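You operate a simulated robot arm through the tools that you are given. There is no shell and no other tool. Be economical: measure what you need, move in short steps, check, and stop when the job is done.

You are at the controls of a simulated robot arm. One attempt, no reset.

JOB
Wipe the smear off the wrist rest and push it back against the keyboard.
Fine: keyboard off first and on again last; use the dusting pad and put it back.

The check looks at the end state, three seconds after you hand in, the way a careful person would. Anything else that was tipped, shoved, dropped, spilled or broken makes it a failure.

ROBOT AND FRAMES
A 7-joint arm with a two-finger parallel gripper, fixed in place. Base frame: the origin is at the foot of the arm, x ahead of it, y to its left, z up; the work surface is at about z = 0.75. Units: m, degrees, N and s.
With the tool pointing down near the work surface it reaches from about 0.34 to 0.76 m from the base axis. Its first joint turns from -115.0 to 115.0 degrees. Payload 3.91 kg.
The tool frame sits at the grasp point between the pads (the TCP): z along the fingers, y along the line on which they close. The tips reach 0.03 m beyond it. The gripper opens to 0.11 m. The fingers are 0.02 m wide and 0.01 m thick; the gripper's body (0.048 by 0.112 m) begins 0.055 m behind the TCP.
Orientation is that of the tool frame in the base frame, as a unit quaternion [x, y, z, w]. With the fingers straight down and closing along the base's y, the tool's x points along the base's -x, its y along +y and its z along -z.

CONTROLS
- The arm moves only by the tool step_arm. Its argument "plan" is a list of rows, each a list of 3 entries, a list of its own where there are three numbers: the closure, from 0 (fully open) to 1 (shut), then the shift along the tool's x, y, z in m, then the turn, a rotation vector about the tool's x, y, z in degrees. In form: [[claw, [tx, ty, tz], [wx, wy, wz]], ...]. A call has 1 to 12 rows; each row is the pose to reach, as a shift and turn from the pose commanded when the call began, along the tool's axes at that moment. Each row takes 0.2 s and may step no farther than 0.05 m and 8.6 degrees from the row before; otherwise, or with a gripper value out of range, the whole call is refused. A pose out of reach is approached as far as the arm can. The call stops where the force on the tool passes 40 N (or 10 N more than at its start, if that is more) or the arm is blocked; 0.2 s more then pass. Each finger travels about 0.108 m/s and halts on what it meets, pressing with about 39 N; the grip force reading is that of the motor and also rises with nothing between the fingers. The clock runs only during rows and for 0.2 s after the last one: add rows that repeat a pose to give the fingers time. It gives the time, the measured TCP pose, the force on the tool (base axes), the opening and the grip force at its end, in the units of the frame above (readings bear some noise), and new pictures: "views" is both (left out), scene, wrist or none.
- Cameras (640 x 400 px; columns grow to the right, rows downward): "scene" is fixed at [0.3994, 0.4997, 1.3524]; the picture's right is [-0.49, 0.87, 0.00], its down [0.73, 0.41, -0.55] and it looks along [-0.48, -0.27, -0.83] (base axes); focal length 214 px, centre (320, 200). "wrist" rides on the gripper at [-0.036, 0, -0.057] in the tool frame; the picture's right is [0.00, -1.00, 0.00], its down [0.97, 0.00, -0.24] and it looks along [0.24, 0.00, 0.97] (tool axes); focal length 218 px, centre (320, 200). There is no depth. A picture from a camera that has moved, and an enlarged one, comes with that camera's place and axes in the base frame and with its lens.
- raise_lower(by): slides the trunk up (or, below 0, down) by that many m; the arm rides with it, the base frame stays. It gives what a move gives, with no picture.
- zoom(camera, box): a new picture of the part [left, top, right, bottom] of that camera's present view, enlarged. No time passes.
- sign_off(): hands the job in; it is judged then, once.

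Work in short steps. Places have to be worked out from the pictures, the camera data and where the tool is seen: move nearer, look again, correct. Check each grasp and each placing, and mend what went wrong. You have 120 turns and 150 pictures in all, those below and enlarged ones among them. Open the gripper and draw the arm clear of the work before you hand the job in, unless the task says otherwise; then end with one line.

The tools are called after "Call:" as a command line: name --argument value ..., lists and objects as JSON in quotes. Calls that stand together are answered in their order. step_arm: Moves the arm, as the interface text tells. Its arguments: {"type":"object","properties":{"plan":{"type":"array","items":{"type":"array"}},"views":{"type":"string","enum":["both","scene","wrist","none"]}},"required":["plan"]} The other tools are called the same way: raise_lower (by) slides the trunk up or down; zoom (camera, box) takes an enlarged picture of a part of a camera's view; sign_off () hands the job in.

At the start:

```text
time: 0.0
tcp_pos: [0.2035, 0.4145, 1.126]
orientation: [-0.001, 1.0, 0.001, 0.0]
contact_force: [-0.3, -0.4, 0.3]
grip_width: 0.1102
grasp_force: 0.0
trunk travel left (down, up): [-0.65, 0.34]
```

scene: 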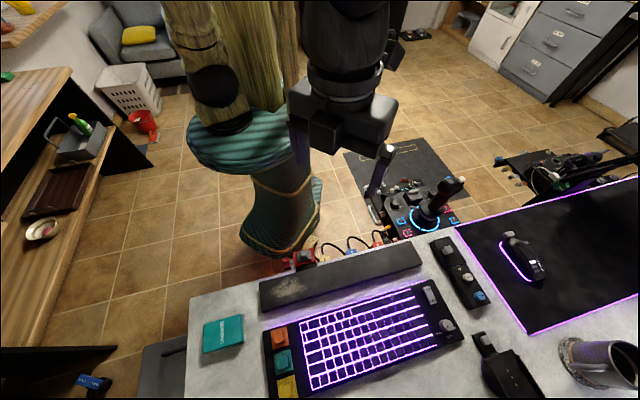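
wrist: 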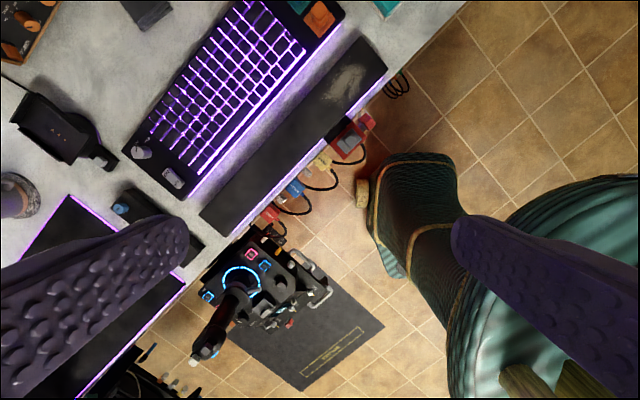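

I'll look closer at the keyboard, wrist rest, and pad before moving.

Call:
zoom --camera "scene" --box '[180, 220, 340, 400]'

Call:
zoom --camera "scene" --box '[340, 220, 500, 400]'

Call:
zoom --camera "wrist" --box '[100, 0, 420, 230]'

```text
2.22 times, centred on (260, 310) of scene
camera zoom: at [0.3994, 0.4997, 1.3524], right [-0.49, 0.87, 0.0], down [0.73, 0.41, -0.55], along [-0.48, -0.27, -0.83], focal length 477 px, centre (453, -44)
```

zoom: 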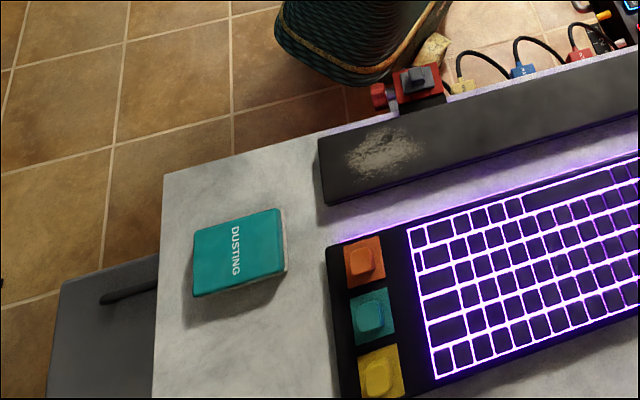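

```text
2.22 times, centred on (420, 310) of scene
camera zoom: at [0.3994, 0.4997, 1.3524], right [-0.49, 0.87, 0.0], down [0.73, 0.41, -0.55], along [-0.48, -0.27, -0.83], focal length 477 px, centre (98, -44)
```

zoom: 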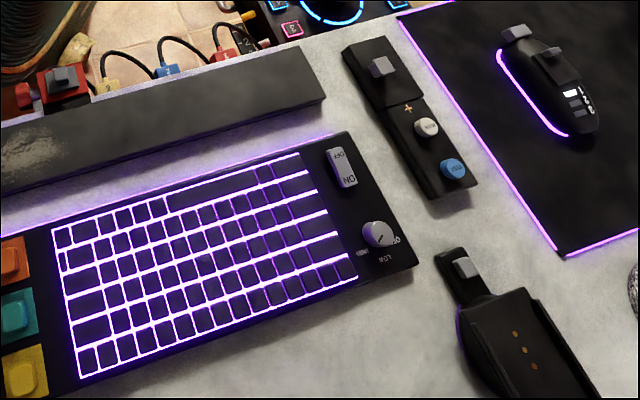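

```text
1.74 times, centred on (260, 115) of wrist
camera zoom: at [0.2391, 0.4153, 1.1832], right [0.0, -1.0, 0.0], down [-0.97, 0.0, 0.24], along [-0.24, 0.0, -0.97], focal length 380 px, centre (424, 348)
```

zoom: 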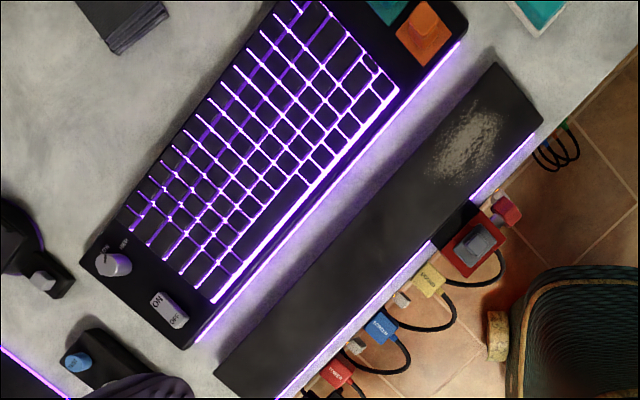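

The keyboard has an ON/OFF rocker at about (0.18, 0.69). The rest runs along s = (-0.7, 0.7), with a gap of about 4 cm to the keyboard. I turn the tool 45° to line up with it and move above the rocker to look.

Call:
step_arm --plan '[[0.3, [0.004, 0.03, 0.02], [0, 0, 5.6]], [0.6, [0.008, 0.06, 0.04], [0, 0, 11.2]], [1, [0.012, 0.09, 0.06], [0, 0, 16.8]], [1, [0.016, 0.12, 0.08], [0, 0, 22.5]], [1, [0.02, 0.15, 0.1], [0, 0, 28]], [1, [0.024, 0.18, 0.12], [0, 0, 33.7]], [1, [0.028, 0.21, 0.14], [0, 0, 39.4]], [1, [0.0335, 0.2355, 0.166], [0, 0, 45]]]'

```text
time: 1.8
tcp_pos: [0.1695, 0.6514, 0.9596]
orientation: [0.382, 0.924, -0.001, 0.0]
contact_force: [0.6, -0.9, -1.1]
grip_width: 0.0
grasp_force: 37.3
trunk travel left (down, up): [-0.65, 0.34]
camera wrist: at [0.194, 0.6262, 1.0159], right [-0.71, -0.71, 0.0], down [-0.69, 0.69, 0.24], along [-0.17, 0.17, -0.97], focal length 218 px, centre (320, 200)
```

scene: 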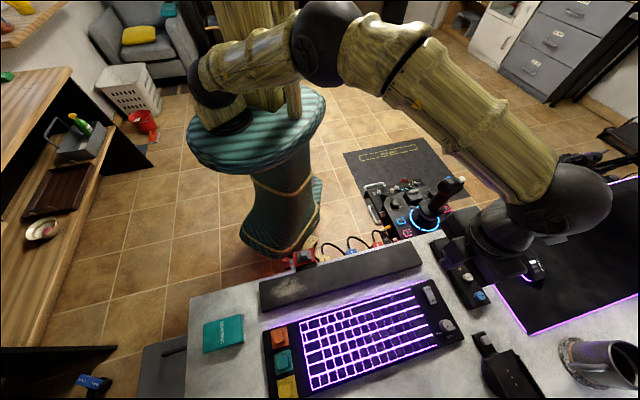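
wrist: 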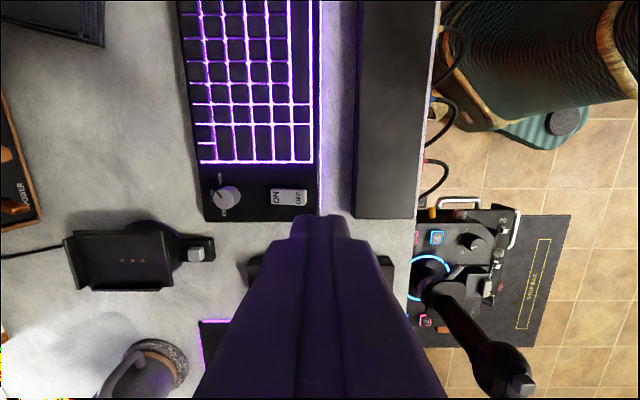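

Call:
zoom --camera "wrist" --box '[200, 150, 330, 230]'

```text
4.92 times, centred on (265, 190) of wrist
camera zoom: at [0.194, 0.6262, 1.0159], right [-0.71, -0.71, 0.0], down [-0.69, 0.69, 0.24], along [-0.17, 0.17, -0.97], focal length 1074 px, centre (591, 249)
```

zoom: 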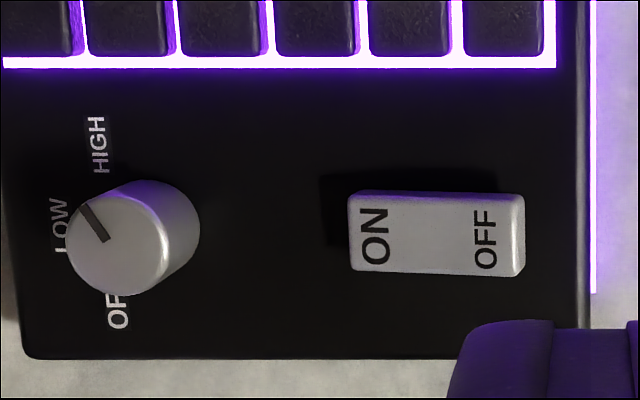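

The rocker's OFF end is raised, so it is currently ON. OFF end is at about n=0.602, s=0.361; I move over it and descend part of the way.

Call:
step_arm --plan '[[1, [0.0202, 0.0215, 0.03], [0, 0, 0]], [1, [0.0202, 0.0215, 0.07], [0, 0, 0]], [1, [0.0202, 0.0215, 0.11], [0, 0, 0]]]' --views "wrist"

```text
time: 2.6
tcp_pos: [0.1689, 0.6799, 0.8503]
orientation: [0.381, 0.924, 0.0, 0.0]
contact_force: [0.3, 0.1, 0.6]
grip_width: 0.0
grasp_force: 37.4
trunk travel left (down, up): [-0.65, 0.34]
camera wrist: at [0.1941, 0.6549, 0.9064], right [-0.71, -0.71, 0.0], down [-0.69, 0.69, 0.24], along [-0.17, 0.17, -0.97], focal length 218 px, centre (320, 200)
```

wrist: 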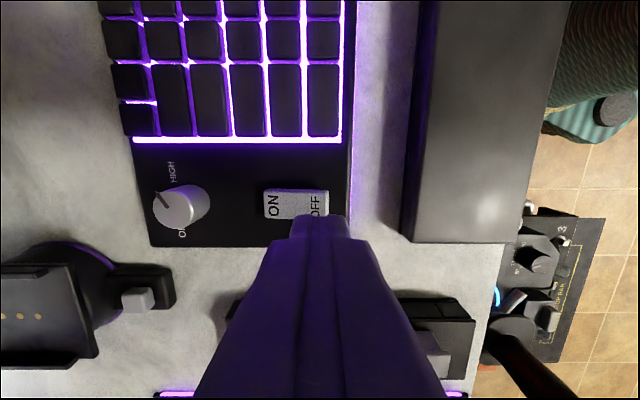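

Aligned over the OFF end. I press down in fine steps.

Call:
step_arm --plan '[[1, [-0.002, 0.001, 0.02], [0, 0, 0]], [1, [-0.002, 0.001, 0.03], [0, 0, 0]], [1, [-0.002, 0.001, 0.036], [0, 0, 0]], [1, [-0.002, 0.001, 0.04], [0, 0, 0]], [1, [-0.002, 0.001, 0.043], [0, 0, 0]]]' --views "wrist"

```text
time: 3.8
tcp_pos: [0.1719, 0.6785, 0.8098]
orientation: [0.382, 0.924, 0.001, 0.0]
contact_force: [-6.4, -7.1, 14.8]
grip_width: 0.0
grasp_force: 37.8
trunk travel left (down, up): [-0.65, 0.34]
camera wrist: at [0.1968, 0.6529, 0.8668], right [-0.71, -0.71, 0.0], down [-0.69, 0.68, 0.24], along [-0.17, 0.17, -0.97], focal length 218 px, centre (320, 200)
```

wrist: 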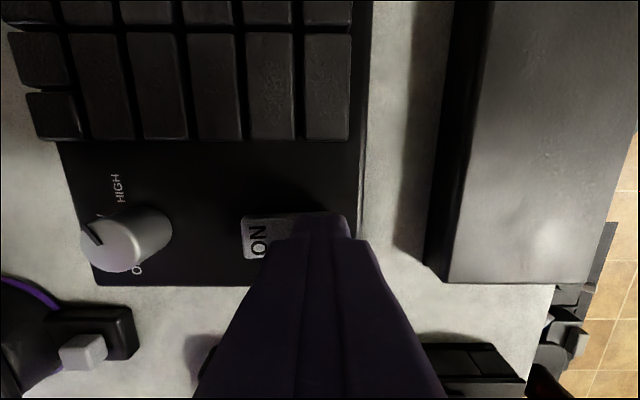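

The backlight went out, so the keyboard is off. I lift and travel toward the dusting pad, opening the gripper.

Call:
step_arm --plan '[[1, [0, 0, -0.045], [0, 0, 0]], [1, [0, 0, -0.09], [0, 0, 0]], [1, [-0.02, 0, -0.13], [0, 0, 0]], [1, [-0.065, -0.005, -0.14], [0, 0, 0]], [0.8, [-0.112, -0.01, -0.14], [0, 0, 0]], [0.5, [-0.16, -0.015, -0.14], [0, 0, 0]], [0.3, [-0.208, -0.02, -0.14], [0, 0, 0]], [0, [-0.256, -0.025, -0.14], [0, 0, 0]], [0, [-0.304, -0.03, -0.14], [0, 0, 0]], [0, [-0.352, -0.035, -0.14], [0, 0, 0]], [0, [-0.4, -0.04, -0.14], [0, 0, 0]], [0, [-0.448, -0.043, -0.14], [0, 0, 0]]]'

```text
time: 6.4
tcp_pos: [0.4589, 0.3302, 0.9478]
orientation: [0.382, 0.924, 0.001, 0.001]
contact_force: [0.1, -1.4, 0.3]
grip_width: 0.1101
grasp_force: 0.0
trunk travel left (down, up): [-0.65, 0.34]
camera wrist: at [0.4838, 0.3054, 1.0039], right [-0.71, -0.71, 0.0], down [-0.69, 0.69, 0.24], along [-0.17, 0.17, -0.97], focal length 218 px, centre (320, 200)
```

scene: 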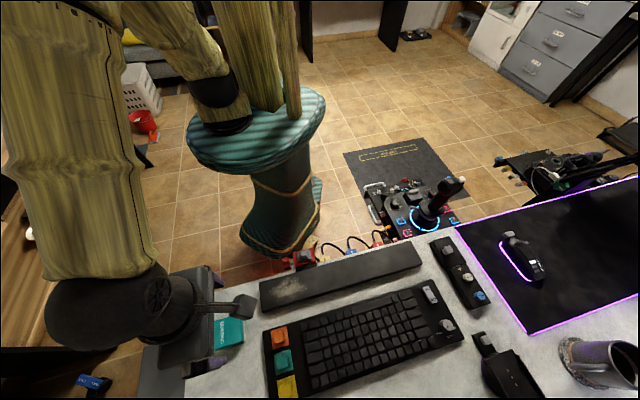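
wrist: 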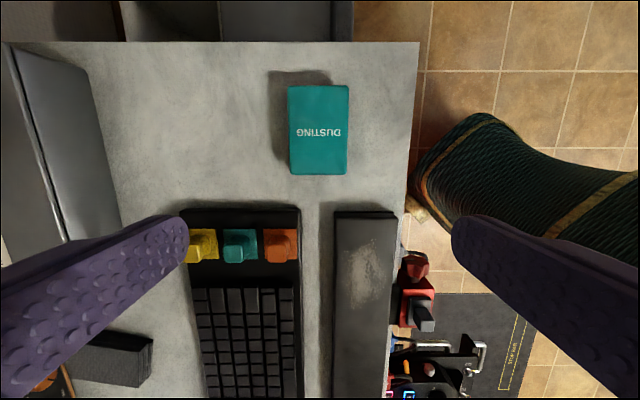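

Pad (about 0.062 × 0.088) is centred near n=0.559, s=-0.140, and is aligned with the tool. I move over it and go part way down.

Call:
step_arm --plan '[[0, [-0.025, 0.0, 0.03], [0, 0, 0]], [0, [-0.049, 0.001, 0.06], [0, 0, 0]], [0, [-0.049, 0.001, 0.1], [0, 0, 0]]]'

Call:
zoom --camera "scene" --box '[180, 220, 340, 400]'

```text
time: 7.2
tcp_pos: [0.4952, 0.2993, 0.8483]
orientation: [0.382, 0.924, 0.0, -0.001]
contact_force: [0.3, -1.0, 0.0]
grip_width: 0.1099
grasp_force: 0.1
trunk travel left (down, up): [-0.65, 0.34]
camera wrist: at [0.5201, 0.2738, 0.905], right [-0.71, -0.71, 0.0], down [-0.69, 0.69, 0.24], along [-0.17, 0.17, -0.97], focal length 218 px, centre (320, 200)
```

scene: 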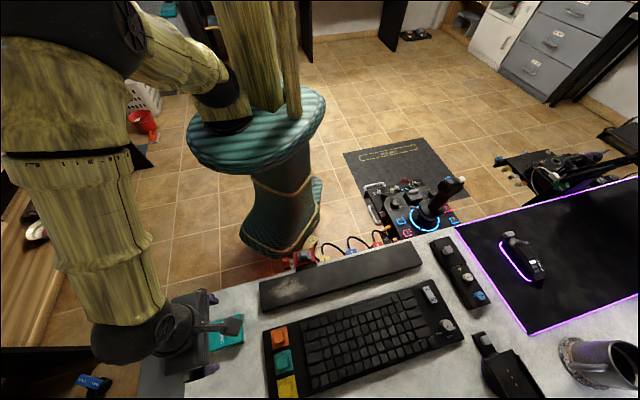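
wrist: 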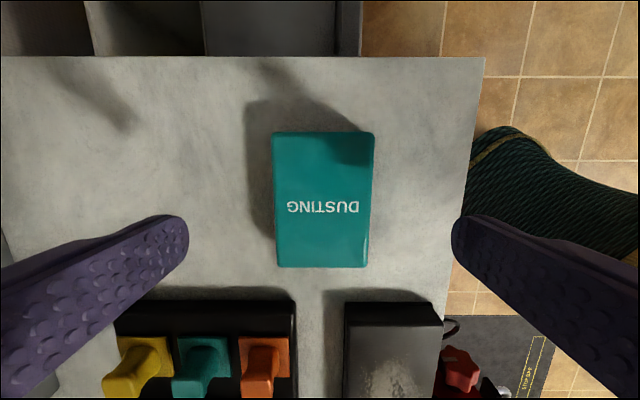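

```text
2.22 times, centred on (260, 310) of scene
camera zoom: at [0.3994, 0.4997, 1.3524], right [-0.49, 0.87, 0.0], down [0.73, 0.41, -0.55], along [-0.48, -0.27, -0.83], focal length 477 px, centre (453, -44)
```

zoom: 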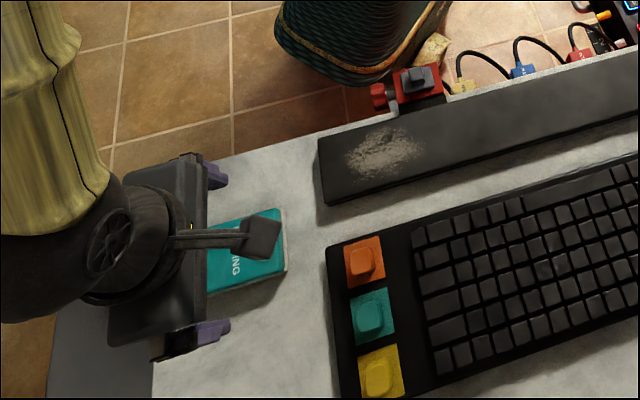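

Pad is centred between the fingers, its top at about z=0.773. I descend so the tips sit about 7 mm above the desk and close.

Call:
step_arm --plan '[[0, [0, -0.001, 0.03], [0, 0, 0]], [0, [0, -0.001, 0.052], [0, 0, 0]], [0, [0, -0.001, 0.06], [0, 0, 0]], [0.3, [0, -0.001, 0.06], [0, 0, 0]], [0.5, [0, -0.001, 0.06], [0, 0, 0]], [0.7, [0, -0.001, 0.06], [0, 0, 0]], [0.7, [0, -0.001, 0.06], [0, 0, 0]]]' --views "wrist"

```text
time: 8.8
tcp_pos: [0.4957, 0.2978, 0.7875]
orientation: [0.382, 0.924, 0.0, -0.001]
contact_force: [0.6, -0.1, -0.4]
grip_width: 0.0611
grasp_force: 38.7
trunk travel left (down, up): [-0.65, 0.34]
camera wrist: at [0.5202, 0.273, 0.8448], right [-0.71, -0.71, 0.0], down [-0.69, 0.69, 0.24], along [-0.17, 0.17, -0.97], focal length 218 px, centre (320, 200)
```

wrist: 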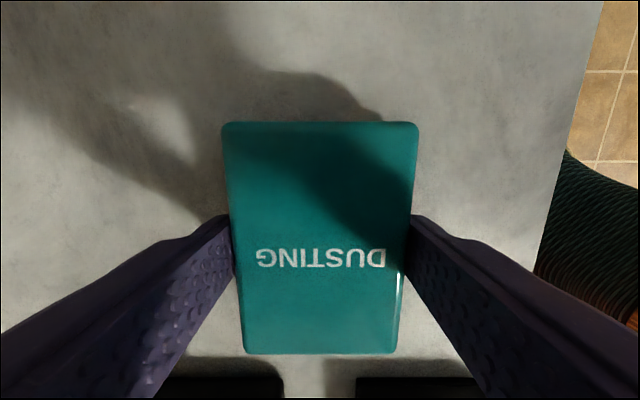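

Pad is gripped (0.061). I lift and carry it toward the smeared end of the rest.

Call:
step_arm --plan '[[0.7, [0, 0, -0.04], [0, 0, 0]], [0.7, [0, 0, -0.085], [0, 0, 0]], [0.7, [0.04, -0.014, -0.09], [0, 0, 0]], [0.7, [0.08, -0.029, -0.09], [0, 0, 0]], [0.7, [0.12, -0.044, -0.09], [0, 0, 0]], [0.7, [0.155, -0.057, -0.09], [0, 0, 0]]]'

Call:
zoom --camera "scene" --box '[220, 220, 380, 320]'

```text
time: 10.2
tcp_pos: [0.3434, 0.3664, 0.8783]
orientation: [0.382, 0.924, 0.0, 0.0]
contact_force: [-0.6, 0.2, -0.2]
grip_width: 0.033
grasp_force: 0.0
trunk travel left (down, up): [-0.65, 0.34]
camera wrist: at [0.369, 0.3413, 0.9354], right [-0.71, -0.71, 0.0], down [-0.69, 0.69, 0.24], along [-0.17, 0.17, -0.97], focal length 218 px, centre (320, 200)
```

scene: 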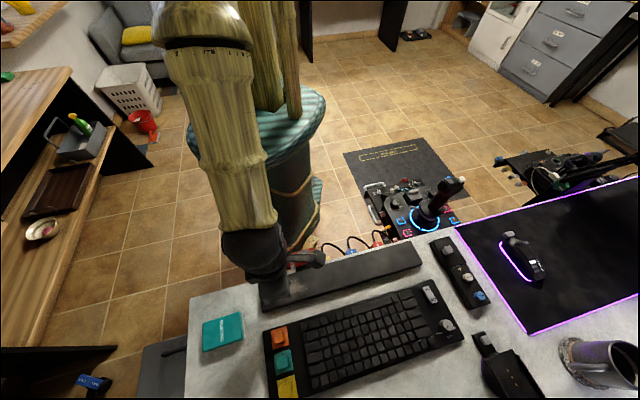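
wrist: 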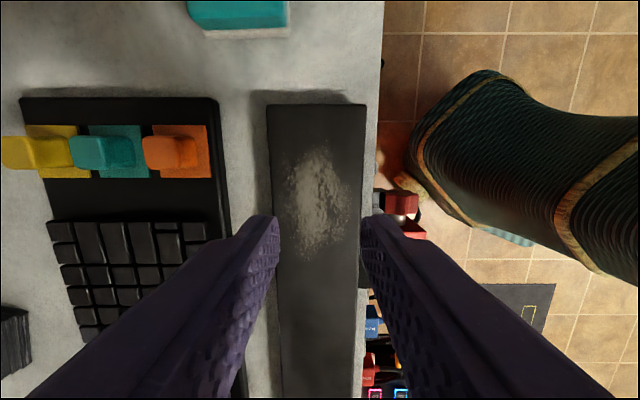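

```text
4.00 times, centred on (300, 270) of scene
camera zoom: at [0.3994, 0.4997, 1.3524], right [-0.49, 0.87, 0.0], down [0.73, 0.41, -0.55], along [-0.48, -0.27, -0.83], focal length 858 px, centre (400, -80)
```

zoom: 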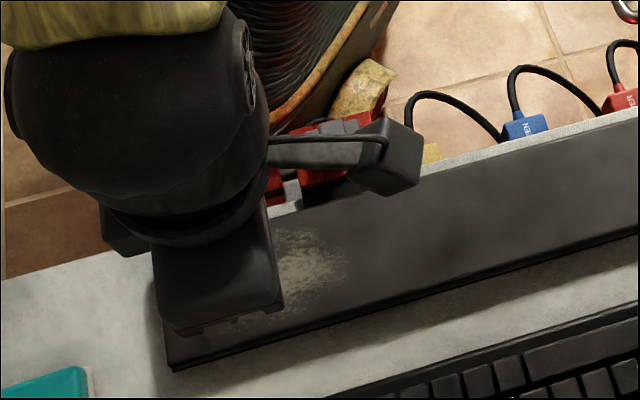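

The gripper closed to 0.033: the pad slipped out during the lift and still lies near its place. I go back above it with the fingers open and look.

Call:
step_arm --plan '[[0.5, [-0.035, 0.013, 0], [0, 0, 0]], [0.2, [-0.075, 0.028, 0], [0, 0, 0]], [0, [-0.115, 0.043, 0], [0, 0, 0]], [0, [-0.155, 0.057, 0], [0, 0, 0]], [0, [-0.155, 0.057, 0.01], [0, 0, 0]]]' --views "wrist"

```text
time: 11.4
tcp_pos: [0.4942, 0.2969, 0.8645]
orientation: [0.383, 0.924, 0.001, 0.0]
contact_force: [0.2, 0.8, -0.6]
grip_width: 0.1102
grasp_force: 0.0
trunk travel left (down, up): [-0.65, 0.34]
camera wrist: at [0.5193, 0.2722, 0.9216], right [-0.71, -0.71, 0.0], down [-0.69, 0.69, 0.24], along [-0.17, 0.17, -0.97], focal length 218 px, centre (320, 200)
```

wrist: 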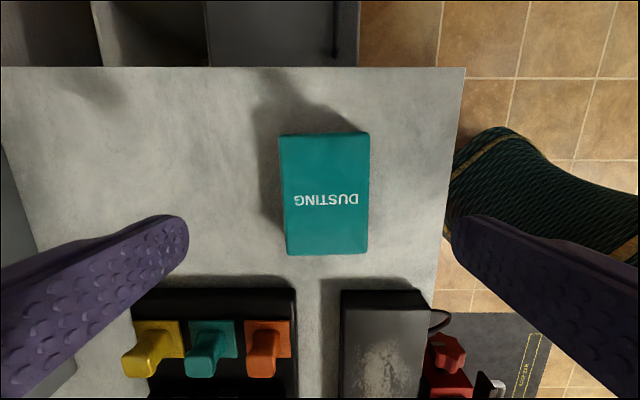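

Call:
zoom --camera "scene" --box '[190, 300, 270, 360]'

Call:
zoom --camera "wrist" --box '[260, 120, 390, 270]'

```text
6.67 times, centred on (230, 330) of scene
camera zoom: at [0.3994, 0.4997, 1.3524], right [-0.49, 0.87, 0.0], down [0.73, 0.41, -0.55], along [-0.48, -0.27, -0.83], focal length 1430 px, centre (920, -667)
```

zoom: 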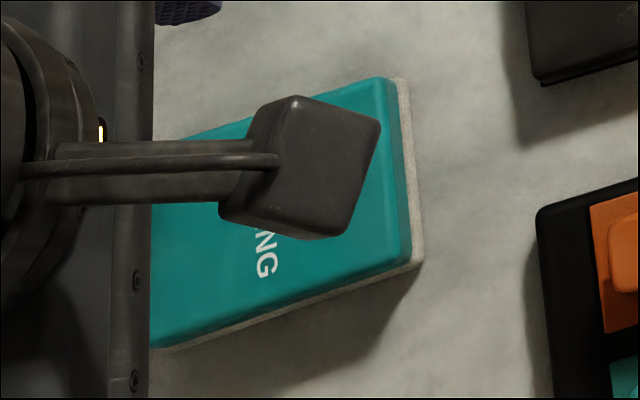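

```text
2.67 times, centred on (325, 195) of wrist
camera zoom: at [0.5193, 0.2722, 0.9216], right [-0.71, -0.71, 0.0], down [-0.69, 0.69, 0.24], along [-0.17, 0.17, -0.97], focal length 582 px, centre (307, 213)
```

zoom: 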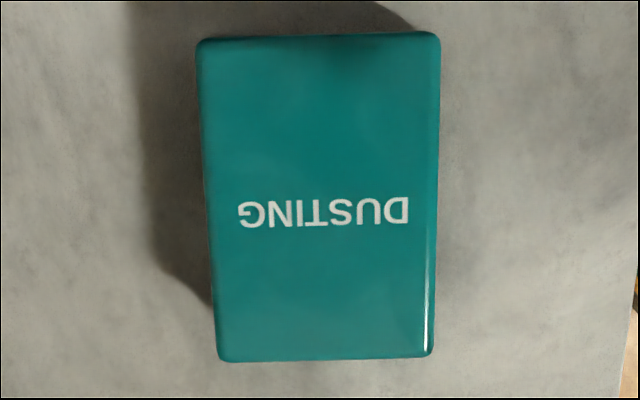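

I regrasp lower (tips about 2–3 mm above the desk) with full closure, then lift slowly.

Call:
step_arm --plan '[[0, [0, -0.003, 0.04], [0, 0, 0]], [0, [0, -0.003, 0.07], [0, 0, 0]], [0, [0, -0.003, 0.082], [0, 0, 0]], [0.4, [0, -0.003, 0.082], [0, 0, 0]], [1, [0, -0.003, 0.082], [0, 0, 0]], [1, [0, -0.003, 0.082], [0, 0, 0]], [1, [0, -0.003, 0.082], [0, 0, 0]], [1, [0, -0.003, 0.08], [0, 0, 0]], [1, [0, -0.003, 0.076], [0, 0, 0]], [1, [0, -0.003, 0.07], [0, 0, 0]]]' --views "wrist"

```text
time: 13.6
tcp_pos: [0.4919, 0.2953, 0.7976]
orientation: [0.382, 0.924, 0.0, 0.0]
contact_force: [0.8, 0.1, -0.2]
grip_width: 0.0608
grasp_force: 39.2
trunk travel left (down, up): [-0.65, 0.34]
camera wrist: at [0.5167, 0.2701, 0.8536], right [-0.71, -0.71, 0.0], down [-0.69, 0.69, 0.24], along [-0.17, 0.17, -0.97], focal length 218 px, centre (320, 200)
```

wrist: 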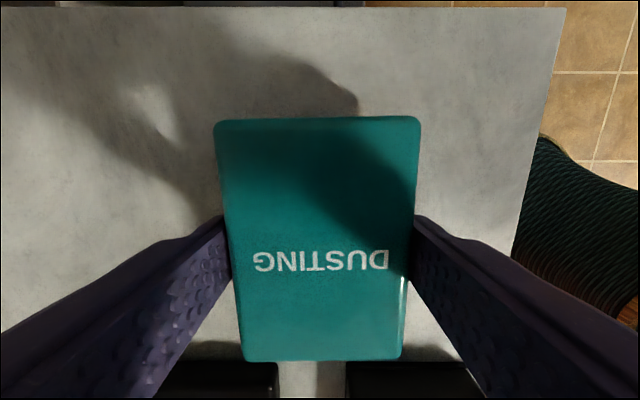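

The pad came up this time. I lift further gently and check.

Call:
step_arm --plan '[[1, [0, 0, -0.01], [0, 0, 0]], [1, [0, 0, -0.025], [0, 0, 0]], [1, [0, 0, -0.04], [0, 0, 0]], [1, [0, 0, -0.055], [0, 0, 0]], [1, [0, 0, -0.065], [0, 0, 0]]]' --views "wrist"

```text
time: 14.8
tcp_pos: [0.4925, 0.2965, 0.8615]
orientation: [0.382, 0.924, 0.0, 0.0]
contact_force: [0.7, 0.4, 0.0]
grip_width: 0.0612
grasp_force: 39.3
trunk travel left (down, up): [-0.65, 0.34]
camera wrist: at [0.5176, 0.2705, 0.919], right [-0.71, -0.71, 0.0], down [-0.69, 0.69, 0.24], along [-0.17, 0.17, -0.97], focal length 218 px, centre (320, 200)
```

wrist: 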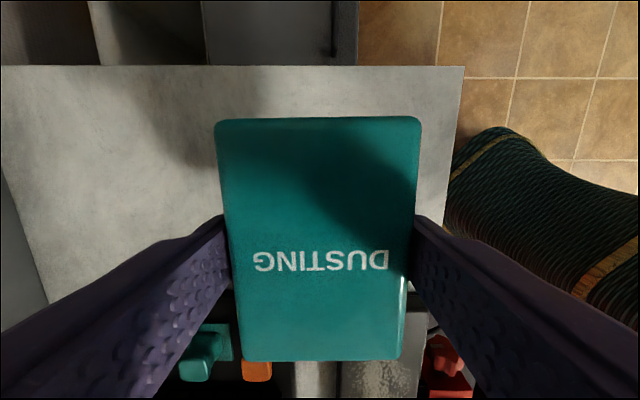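

Pad held firmly. The red device by the edge triangulates to about z=0.75, so it is clear. I move over the smear (n≈0.505, s≈-0.02…0.07) above the rest.

Call:
step_arm --plan '[[1, [0.02, -0.008, 0], [0, 0, 0]], [1, [0.05, -0.019, 0], [0, 0, 0]], [1, [0.08, -0.03, 0], [0, 0, 0]], [1, [0.11, -0.041, 0], [0, 0, 0]], [1, [0.1386, -0.052, 0], [0, 0, 0]], [1, [0.1386, -0.052, 0.02], [0, 0, 0]], [1, [0.1386, -0.052, 0.035], [0, 0, 0]]]'

```text
time: 16.4
tcp_pos: [0.357, 0.3573, 0.8287]
orientation: [0.382, 0.924, 0.0, 0.0]
contact_force: [0.0, 0.4, -0.4]
grip_width: 0.0611
grasp_force: 39.3
trunk travel left (down, up): [-0.65, 0.34]
camera wrist: at [0.3824, 0.3321, 0.8853], right [-0.71, -0.71, 0.0], down [-0.69, 0.69, 0.24], along [-0.17, 0.17, -0.97], focal length 218 px, centre (320, 200)
```

scene: 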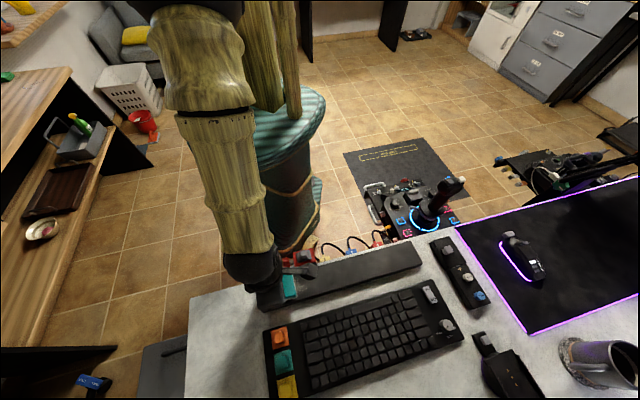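
wrist: 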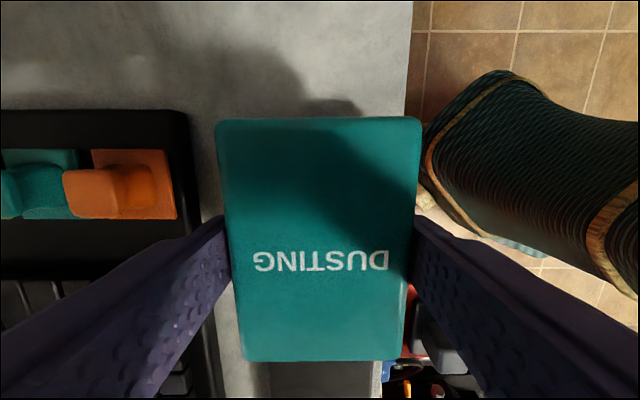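

Directly over the start of the smear. I lower slowly to find the contact.

Call:
step_arm --plan '[[1, [0, 0.0, 0.01], [0, 0, 0]], [1, [0, 0.0, 0.014], [0, 0, 0]], [1, [0, 0.0, 0.017], [0, 0, 0]], [1, [0, 0.0, 0.019], [0, 0, 0]]]' --views "none"

```text
time: 17.4
tcp_pos: [0.3572, 0.3569, 0.8084]
orientation: [0.382, 0.924, 0.0, -0.001]
contact_force: [0.8, 0.5, -1.1]
grip_width: 0.0609
grasp_force: 38.6
trunk travel left (down, up): [-0.65, 0.34]
```

Call:
step_arm --plan '[[1, [0, 0.0, 0.002], [0, 0, 0]], [1, [0, 0.0, 0.004], [0, 0, 0]], [1, [0, 0, 0.005], [0, 0, 0]]]' --views "none"

```text
time: 18.2
tcp_pos: [0.3569, 0.3564, 0.8077]
orientation: [0.382, 0.924, 0.004, 0.001]
contact_force: [-3.3, -4.5, 22.9]
grip_width: 0.061
grasp_force: 39.3
trunk travel left (down, up): [-0.65, 0.34]
stopped in row 3: the force on the tool passed its limit (the readings are from after the stop); the commanded pose is now the measured one
```

In contact (~23 N) at TCP z≈0.8077. I stroke along the rest to s≈0.08 and back with light pressure.

Call:
step_arm --plan '[[1, [0, 0, 0], [0, 0, 0]], [1, [0.015, 0.0, 0], [0, 0, 0]], [1, [0.03, 0, 0], [0, 0, 0]], [1, [0.045, 0, 0], [0, 0, 0]], [1, [0.06, 0, 0], [0, 0, 0]], [1, [0.075, 0, 0], [0, 0, 0]]]' --views "wrist"

```text
time: 19.1
tcp_pos: [0.3351, 0.3802, 0.8076]
orientation: [0.383, 0.924, 0.005, 0.003]
contact_force: [-1.6, -2.7, 20.7]
grip_width: 0.0611
grasp_force: 38.8
trunk travel left (down, up): [-0.65, 0.34]
stopped in row 4: the force on the tool passed its limit (the readings are from after the stop); the commanded pose is now the measured one
camera wrist: at [0.3591, 0.3549, 0.8642], right [-0.71, -0.71, -0.01], down [-0.69, 0.68, 0.24], along [-0.16, 0.18, -0.97], focal length 218 px, centre (320, 200)
```

wrist: 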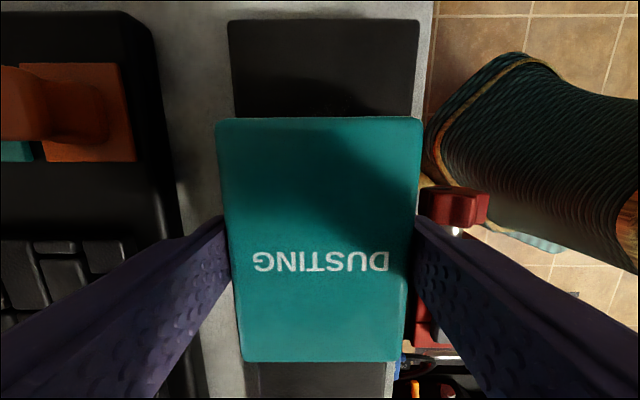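

The rest has not moved (end still at s≈-0.046). I ease the pressure slightly and go on stroking.

Call:
step_arm --plan '[[1, [0.008, 0.0, -0.001], [0, 0, 0]], [1, [0.02, 0, -0.001], [0, 0, 0]], [1, [0.032, 0, -0.001], [0, 0, 0]], [1, [0.044, 0, -0.001], [0, 0, 0]], [1, [0.032, 0, -0.001], [0, 0, 0]], [1, [0.02, 0, -0.001], [0, 0, 0]], [1, [0.008, 0, -0.001], [0, 0, 0]], [1, [-0.004, 0, -0.001], [0, 0, 0]], [1, [-0.016, 0, -0.001], [0, 0, 0]], [1, [-0.028, 0, -0.001], [0, 0, 0]], [1, [-0.038, 0, -0.001], [0, 0, 0]]]' --views "wrist"

```text
time: 21.5
tcp_pos: [0.3623, 0.3544, 0.8069]
orientation: [0.382, 0.924, 0.004, 0.003]
contact_force: [-2.5, 0.4, 13.3]
grip_width: 0.061
grasp_force: 39.2
trunk travel left (down, up): [-0.65, 0.34]
camera wrist: at [0.3874, 0.329, 0.8642], right [-0.71, -0.71, -0.01], down [-0.69, 0.68, 0.24], along [-0.16, 0.18, -0.97], focal length 218 px, centre (320, 200)
```

wrist: 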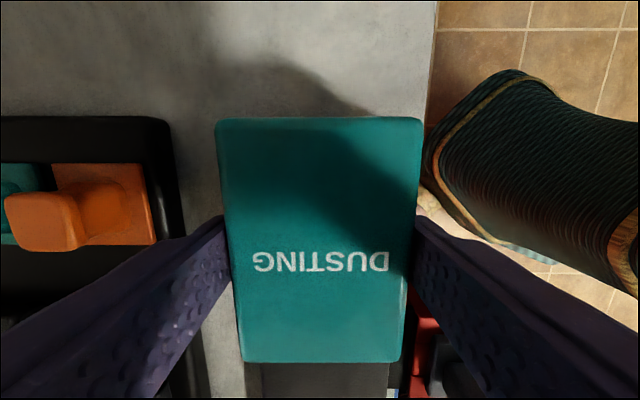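

Full pass done. I lift and draw back to see whether the smear is gone.

Call:
step_arm --plan '[[1, [0, 0, -0.01], [0, 0, 0]], [1, [-0.01, 0.0, -0.04], [0, 0, 0]], [1, [-0.04, 0, -0.07], [0, 0, 0]], [1, [-0.075, 0.01, -0.08], [0, 0, 0]], [1, [-0.11, 0.03, -0.08], [0, 0, 0]]]'

Call:
zoom --camera "scene" --box '[240, 230, 340, 320]'

```text
time: 22.7
tcp_pos: [0.4618, 0.2953, 0.8868]
orientation: [0.382, 0.924, 0.004, 0.002]
contact_force: [0.8, -0.3, 0.6]
grip_width: 0.0608
grasp_force: 39.4
trunk travel left (down, up): [-0.65, 0.34]
camera wrist: at [0.4857, 0.2708, 0.9439], right [-0.71, -0.71, -0.01], down [-0.69, 0.68, 0.24], along [-0.16, 0.18, -0.97], focal length 218 px, centre (320, 200)
```

scene: 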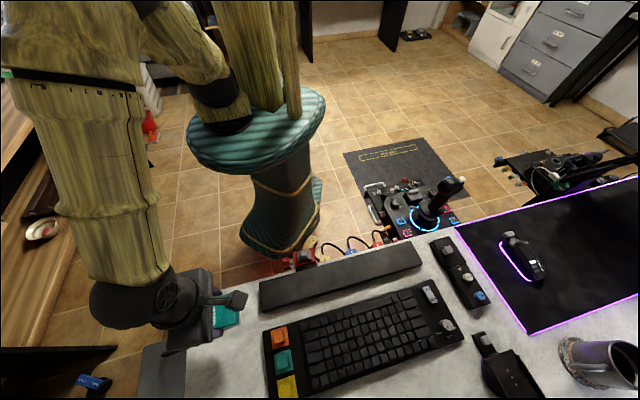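
wrist: 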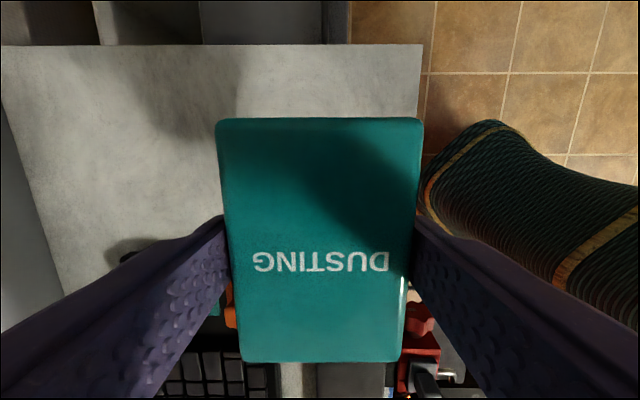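

```text
4.44 times, centred on (290, 275) of scene
camera zoom: at [0.3994, 0.4997, 1.3524], right [-0.49, 0.87, 0.0], down [0.73, 0.41, -0.55], along [-0.48, -0.27, -0.83], focal length 953 px, centre (453, -133)
```

zoom: 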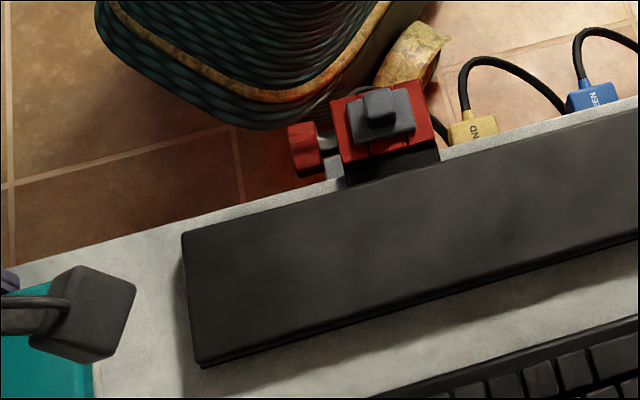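

The smear is gone. I carry the pad back over its original spot (n≈0.5595, s≈-0.1395) and lower it until contact.

Call:
step_arm --plan '[[1, [-0.0218, 0.0242, 0.02], [0.5, 0, 0]], [1, [-0.0218, 0.0242, 0.06], [0.5, 0, 0]], [1, [-0.0218, 0.0242, 0.085], [0.5, 0, 0]], [1, [-0.0218, 0.0242, 0.095], [0.5, 0, 0]], [1, [-0.0218, 0.0242, 0.099], [0.5, 0, 0]], [1, [-0.0218, 0.0242, 0.101], [0.5, 0, 0]]]' --views "wrist"

```text
time: 24.1
tcp_pos: [0.4949, 0.3016, 0.7852]
orientation: [0.383, 0.924, 0.0, 0.0]
contact_force: [-0.5, -0.3, -0.4]
grip_width: 0.0608
grasp_force: 39.6
trunk travel left (down, up): [-0.65, 0.34]
camera wrist: at [0.52, 0.2758, 0.8425], right [-0.71, -0.71, 0.0], down [-0.69, 0.69, 0.24], along [-0.17, 0.17, -0.97], focal length 218 px, centre (320, 200)
```

wrist: 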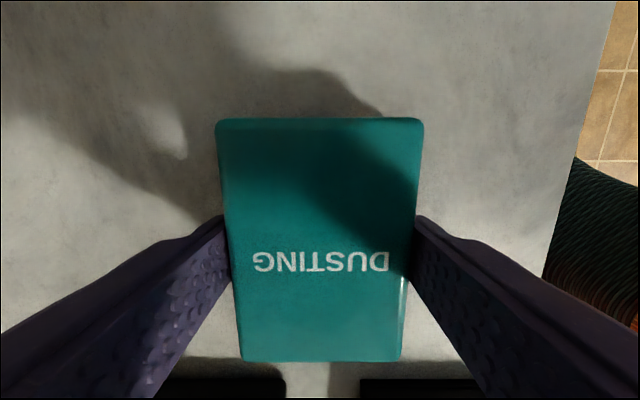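

Nearly on the desk and about 3 mm off; I correct sideways, lower to touch, and release.

Call:
step_arm --plan '[[1, [-0.0025, -0.003, 0], [0, 0, 0]], [1, [-0.0025, -0.003, 0.0015], [0, 0, 0]], [1, [-0.0025, -0.003, 0.003], [0, 0, 0]]]' --views "none"

```text
time: 24.9
tcp_pos: [0.4946, 0.2956, 0.7843]
orientation: [0.382, 0.924, 0.0, 0.0]
contact_force: [-0.4, 2.2, 7.8]
grip_width: 0.0607
grasp_force: 39.2
trunk travel left (down, up): [-0.65, 0.34]
```

Contact with the desk (~8 N). I open gently and rise straight up.

Call:
step_arm --plan '[[0.3, [0, 0, 0], [0, 0, 0]], [0, [0, 0, 0], [0, 0, 0]], [0, [0, 0, 0], [0, 0, 0]], [0, [0, 0, -0.03], [0, 0, 0]], [0, [0, 0, -0.07], [0, 0, 0]], [0, [0, 0, -0.1], [0, 0, 0]]]' --views "wrist"

```text
time: 26.3
tcp_pos: [0.4943, 0.2951, 0.8845]
orientation: [0.382, 0.924, 0.0, 0.001]
contact_force: [1.0, -0.2, 0.3]
grip_width: 0.1099
grasp_force: 0.1
trunk travel left (down, up): [-0.65, 0.34]
camera wrist: at [0.5182, 0.2697, 0.9422], right [-0.71, -0.71, 0.0], down [-0.69, 0.69, 0.24], along [-0.17, 0.17, -0.97], focal length 218 px, centre (320, 200)
```

wrist: 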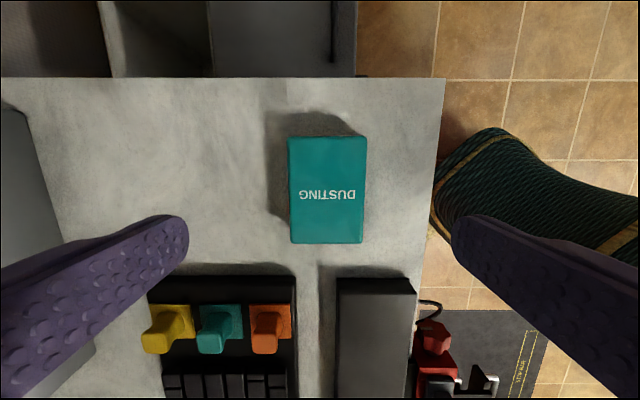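

Pad is back in place. Now I move above the near edge of the rest, at mid-length, with the fingers closed, to check room for pushing.

Call:
step_arm --plan '[[0.3, [0.04, -0.01, -0.02], [0, 0, 0]], [0.6, [0.085, -0.025, -0.02], [0, 0, 0]], [1, [0.13, -0.04, -0.02], [0, 0, 0]], [1, [0.175, -0.055, -0.02], [0, 0, 0]], [1, [0.22, -0.07, -0.02], [0, 0, 0]], [1, [0.265, -0.09, -0.02], [0, 0, 0]], [1, [0.305, -0.108, -0.02], [0, 0, 0]]]'

Call:
zoom --camera "scene" --box '[280, 220, 440, 320]'

```text
time: 27.9
tcp_pos: [0.2007, 0.4367, 0.9047]
orientation: [0.383, 0.924, 0.0, 0.001]
contact_force: [-0.1, 0.8, 0.6]
grip_width: 0.0
grasp_force: 38.3
trunk travel left (down, up): [-0.65, 0.34]
camera wrist: at [0.2245, 0.4104, 0.9617], right [-0.71, -0.71, 0.0], down [-0.69, 0.69, 0.24], along [-0.17, 0.17, -0.97], focal length 218 px, centre (320, 200)
```

scene: 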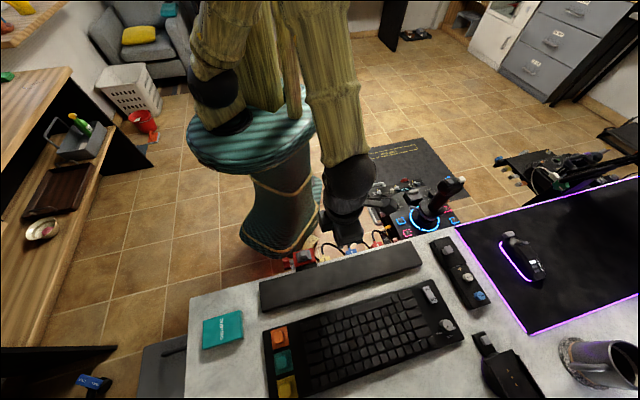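
wrist: 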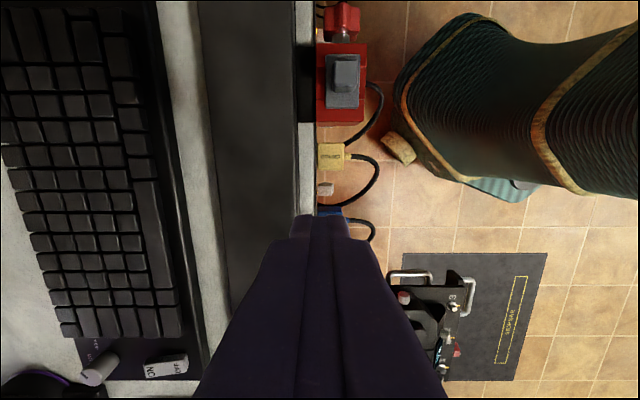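

```text
4.00 times, centred on (360, 270) of scene
camera zoom: at [0.3994, 0.4997, 1.3524], right [-0.49, 0.87, 0.0], down [0.73, 0.41, -0.55], along [-0.48, -0.27, -0.83], focal length 858 px, centre (160, -80)
```

zoom: 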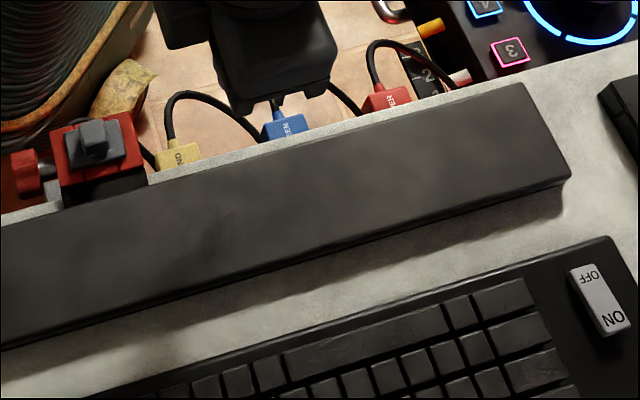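

The plugs triangulate to about z=0.69, well below the desk top, so the fingertips can go down just outside the rest's near side (n≈0.45, s≈0.167). I descend with the tips 8 mm over the desk.

Call:
step_arm --plan '[[1, [0.001, -0.001, 0.04], [0, 0, 0]], [1, [0.001, -0.001, 0.08], [0, 0, 0]], [1, [0.001, -0.001, 0.105], [0, 0, 0]], [1, [0.001, -0.001, 0.116], [0, 0, 0]]]' --views "wrist"

```text
time: 28.9
tcp_pos: [0.1983, 0.4368, 0.7863]
orientation: [0.383, 0.924, 0.0, 0.0]
contact_force: [-0.6, 0.1, 0.1]
grip_width: 0.0
grasp_force: 38.1
trunk travel left (down, up): [-0.65, 0.34]
camera wrist: at [0.2238, 0.4115, 0.8424], right [-0.71, -0.71, 0.0], down [-0.69, 0.69, 0.24], along [-0.17, 0.17, -0.97], focal length 218 px, centre (320, 200)
```

wrist: 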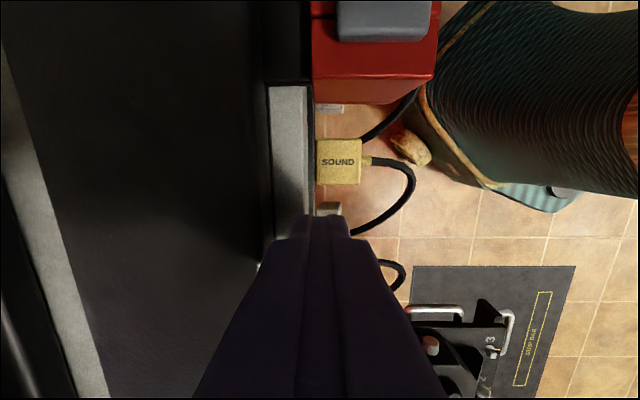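

In place with no contact. I push toward the keyboard in small steps, stopping short of the gap.

Call:
step_arm --plan '[[1, [0, 0.008, 0], [0, 0, 0]], [1, [0, 0.014, 0], [0, 0, 0]], [1, [0, 0.02, 0], [0, 0, 0]], [1, [0, 0.026, 0], [0, 0, 0]], [1, [0, 0.032, 0], [0, 0, 0]]]'

Call:
zoom --camera "scene" --box '[240, 220, 480, 370]'

```text
time: 30.1
tcp_pos: [0.2227, 0.4578, 0.787]
orientation: [0.383, 0.924, 0.0, 0.001]
contact_force: [-0.5, -0.9, 0.0]
grip_width: 0.0001
grasp_force: 38.0
trunk travel left (down, up): [-0.65, 0.34]
camera wrist: at [0.2476, 0.433, 0.8437], right [-0.71, -0.71, 0.0], down [-0.69, 0.69, 0.24], along [-0.17, 0.17, -0.97], focal length 218 px, centre (320, 200)
```

scene: 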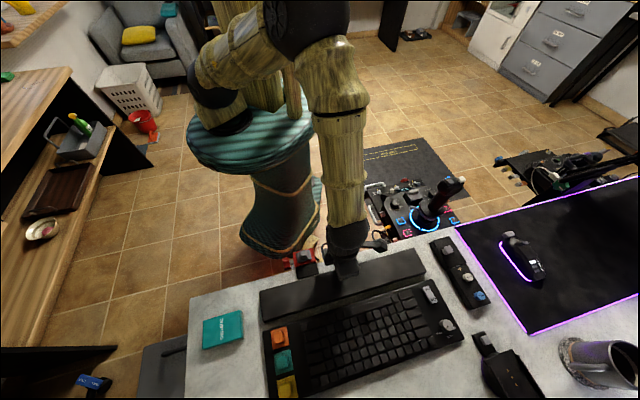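
wrist: 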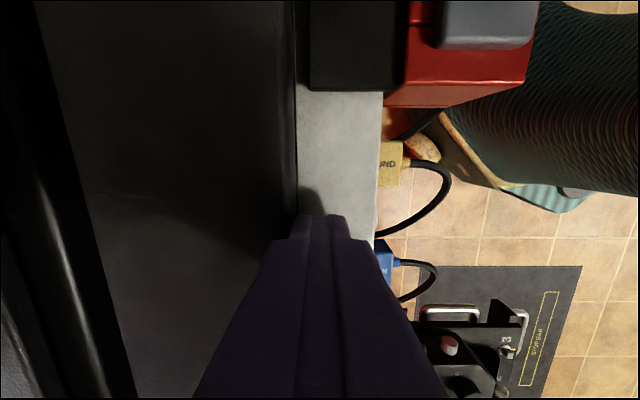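

```text
2.67 times, centred on (360, 295) of scene
camera zoom: at [0.3994, 0.4997, 1.3524], right [-0.49, 0.87, 0.0], down [0.73, 0.41, -0.55], along [-0.48, -0.27, -0.83], focal length 572 px, centre (213, -53)
```

zoom: 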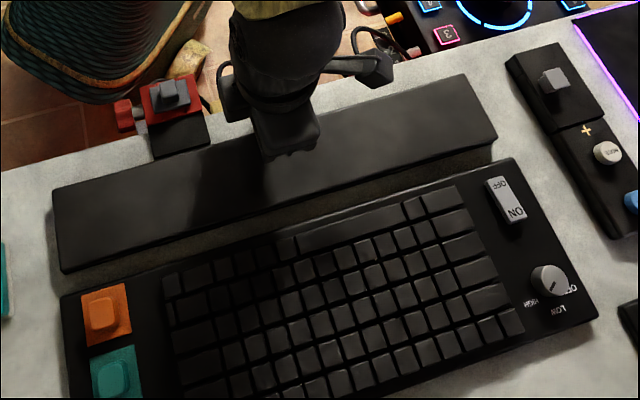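

Rest moves well, with about 1.5 cm left. I continue in finer steps.

Call:
step_arm --plan '[[1, [0, 0.004, 0], [0, 0, 0]], [1, [0, 0.007, 0], [0, 0, 0]], [1, [0, 0.01, 0], [0, 0, 0]]]' --views "none"

Call:
zoom --camera "scene" --box '[240, 220, 480, 370]'

Call:
zoom --camera "wrist" --box '[0, 0, 320, 400]'

```text
time: 30.9
tcp_pos: [0.2293, 0.4652, 0.7876]
orientation: [0.383, 0.924, 0.0, 0.0]
contact_force: [-0.3, -1.6, 0.2]
grip_width: 0.0001
grasp_force: 37.8
trunk travel left (down, up): [-0.65, 0.34]
```

```text
2.67 times, centred on (360, 295) of scene
camera zoom: at [0.3994, 0.4997, 1.3524], right [-0.49, 0.87, 0.0], down [0.73, 0.41, -0.55], along [-0.48, -0.27, -0.83], focal length 572 px, centre (213, -53)
```

zoom: 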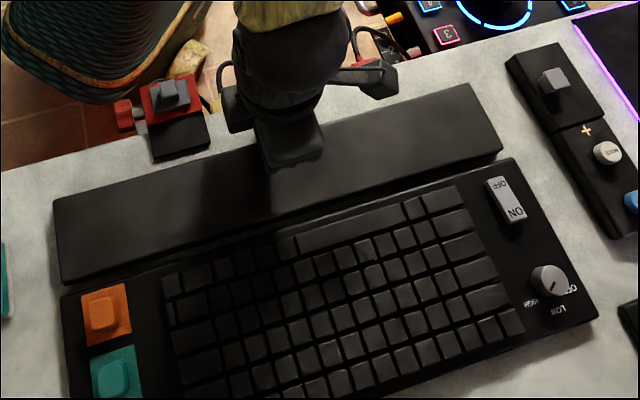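

```text
1.00 times, centred on (160, 200) of wrist
camera zoom: at [0.2549, 0.4398, 0.8441], right [-0.71, -0.71, 0.0], down [-0.69, 0.69, 0.24], along [-0.17, 0.17, -0.97], focal length 218 px, centre (480, 200)
```

zoom: 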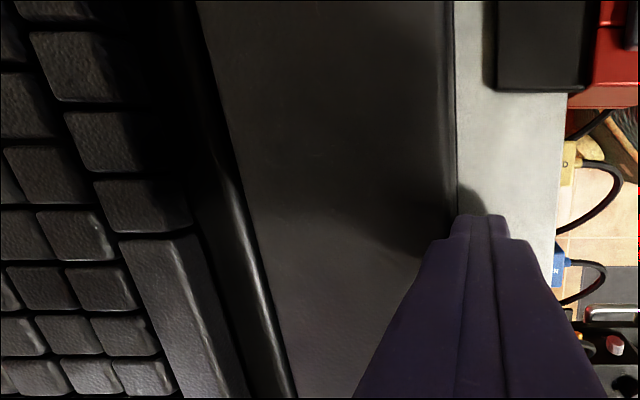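

About 5 mm left; I proceed in 1–1.5 mm steps and watch the force.

Call:
step_arm --plan '[[1, [0, 0.0015, 0], [0, 0, 0]], [1, [0, 0.003, 0], [0, 0, 0]]]' --views "none"

Call:
zoom --camera "scene" --box '[250, 280, 330, 330]'

Call:
zoom --camera "scene" --box '[380, 240, 460, 290]'

```text
time: 31.5
tcp_pos: [0.2315, 0.4676, 0.7888]
orientation: [0.383, 0.924, 0.001, 0.0]
contact_force: [-1.0, -1.0, 0.6]
grip_width: 0.0001
grasp_force: 38.2
trunk travel left (down, up): [-0.65, 0.34]
```

```text
8.00 times, centred on (290, 305) of scene
camera zoom: at [0.3994, 0.4997, 1.3524], right [-0.49, 0.87, 0.0], down [0.73, 0.41, -0.55], along [-0.48, -0.27, -0.83], focal length 1716 px, centre (560, -640)
```

zoom: 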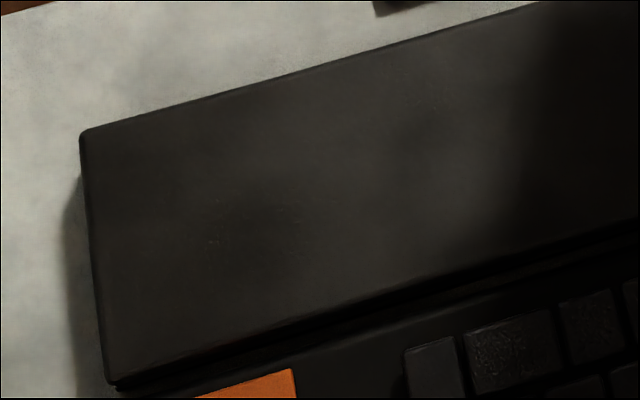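

```text
8.00 times, centred on (420, 265) of scene
camera zoom: at [0.3994, 0.4997, 1.3524], right [-0.49, 0.87, 0.0], down [0.73, 0.41, -0.55], along [-0.48, -0.27, -0.83], focal length 1716 px, centre (-480, -320)
```

zoom: 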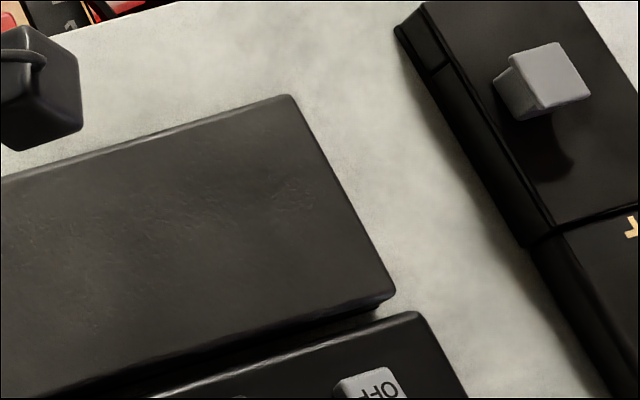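

Call:
step_arm --plan '[[1, [0, 0.001, 0], [0, 0, 0]], [1, [0, 0.002, 0], [0, 0, 0]]]' --views "none"

Call:
zoom --camera "scene" --box '[380, 240, 460, 290]'

```text
time: 32.1
tcp_pos: [0.2326, 0.4693, 0.7874]
orientation: [0.383, 0.924, 0.0, 0.0]
contact_force: [-0.7, -0.9, 1.2]
grip_width: 0.0
grasp_force: 37.7
trunk travel left (down, up): [-0.65, 0.34]
```

```text
8.00 times, centred on (420, 265) of scene
camera zoom: at [0.3994, 0.4997, 1.3524], right [-0.49, 0.87, 0.0], down [0.73, 0.41, -0.55], along [-0.48, -0.27, -0.83], focal length 1716 px, centre (-480, -320)
```

zoom: 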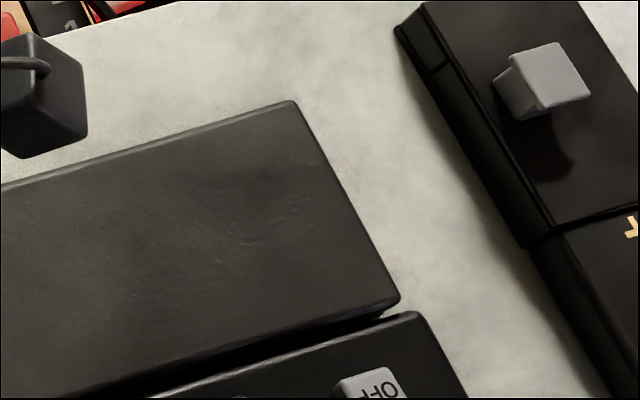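

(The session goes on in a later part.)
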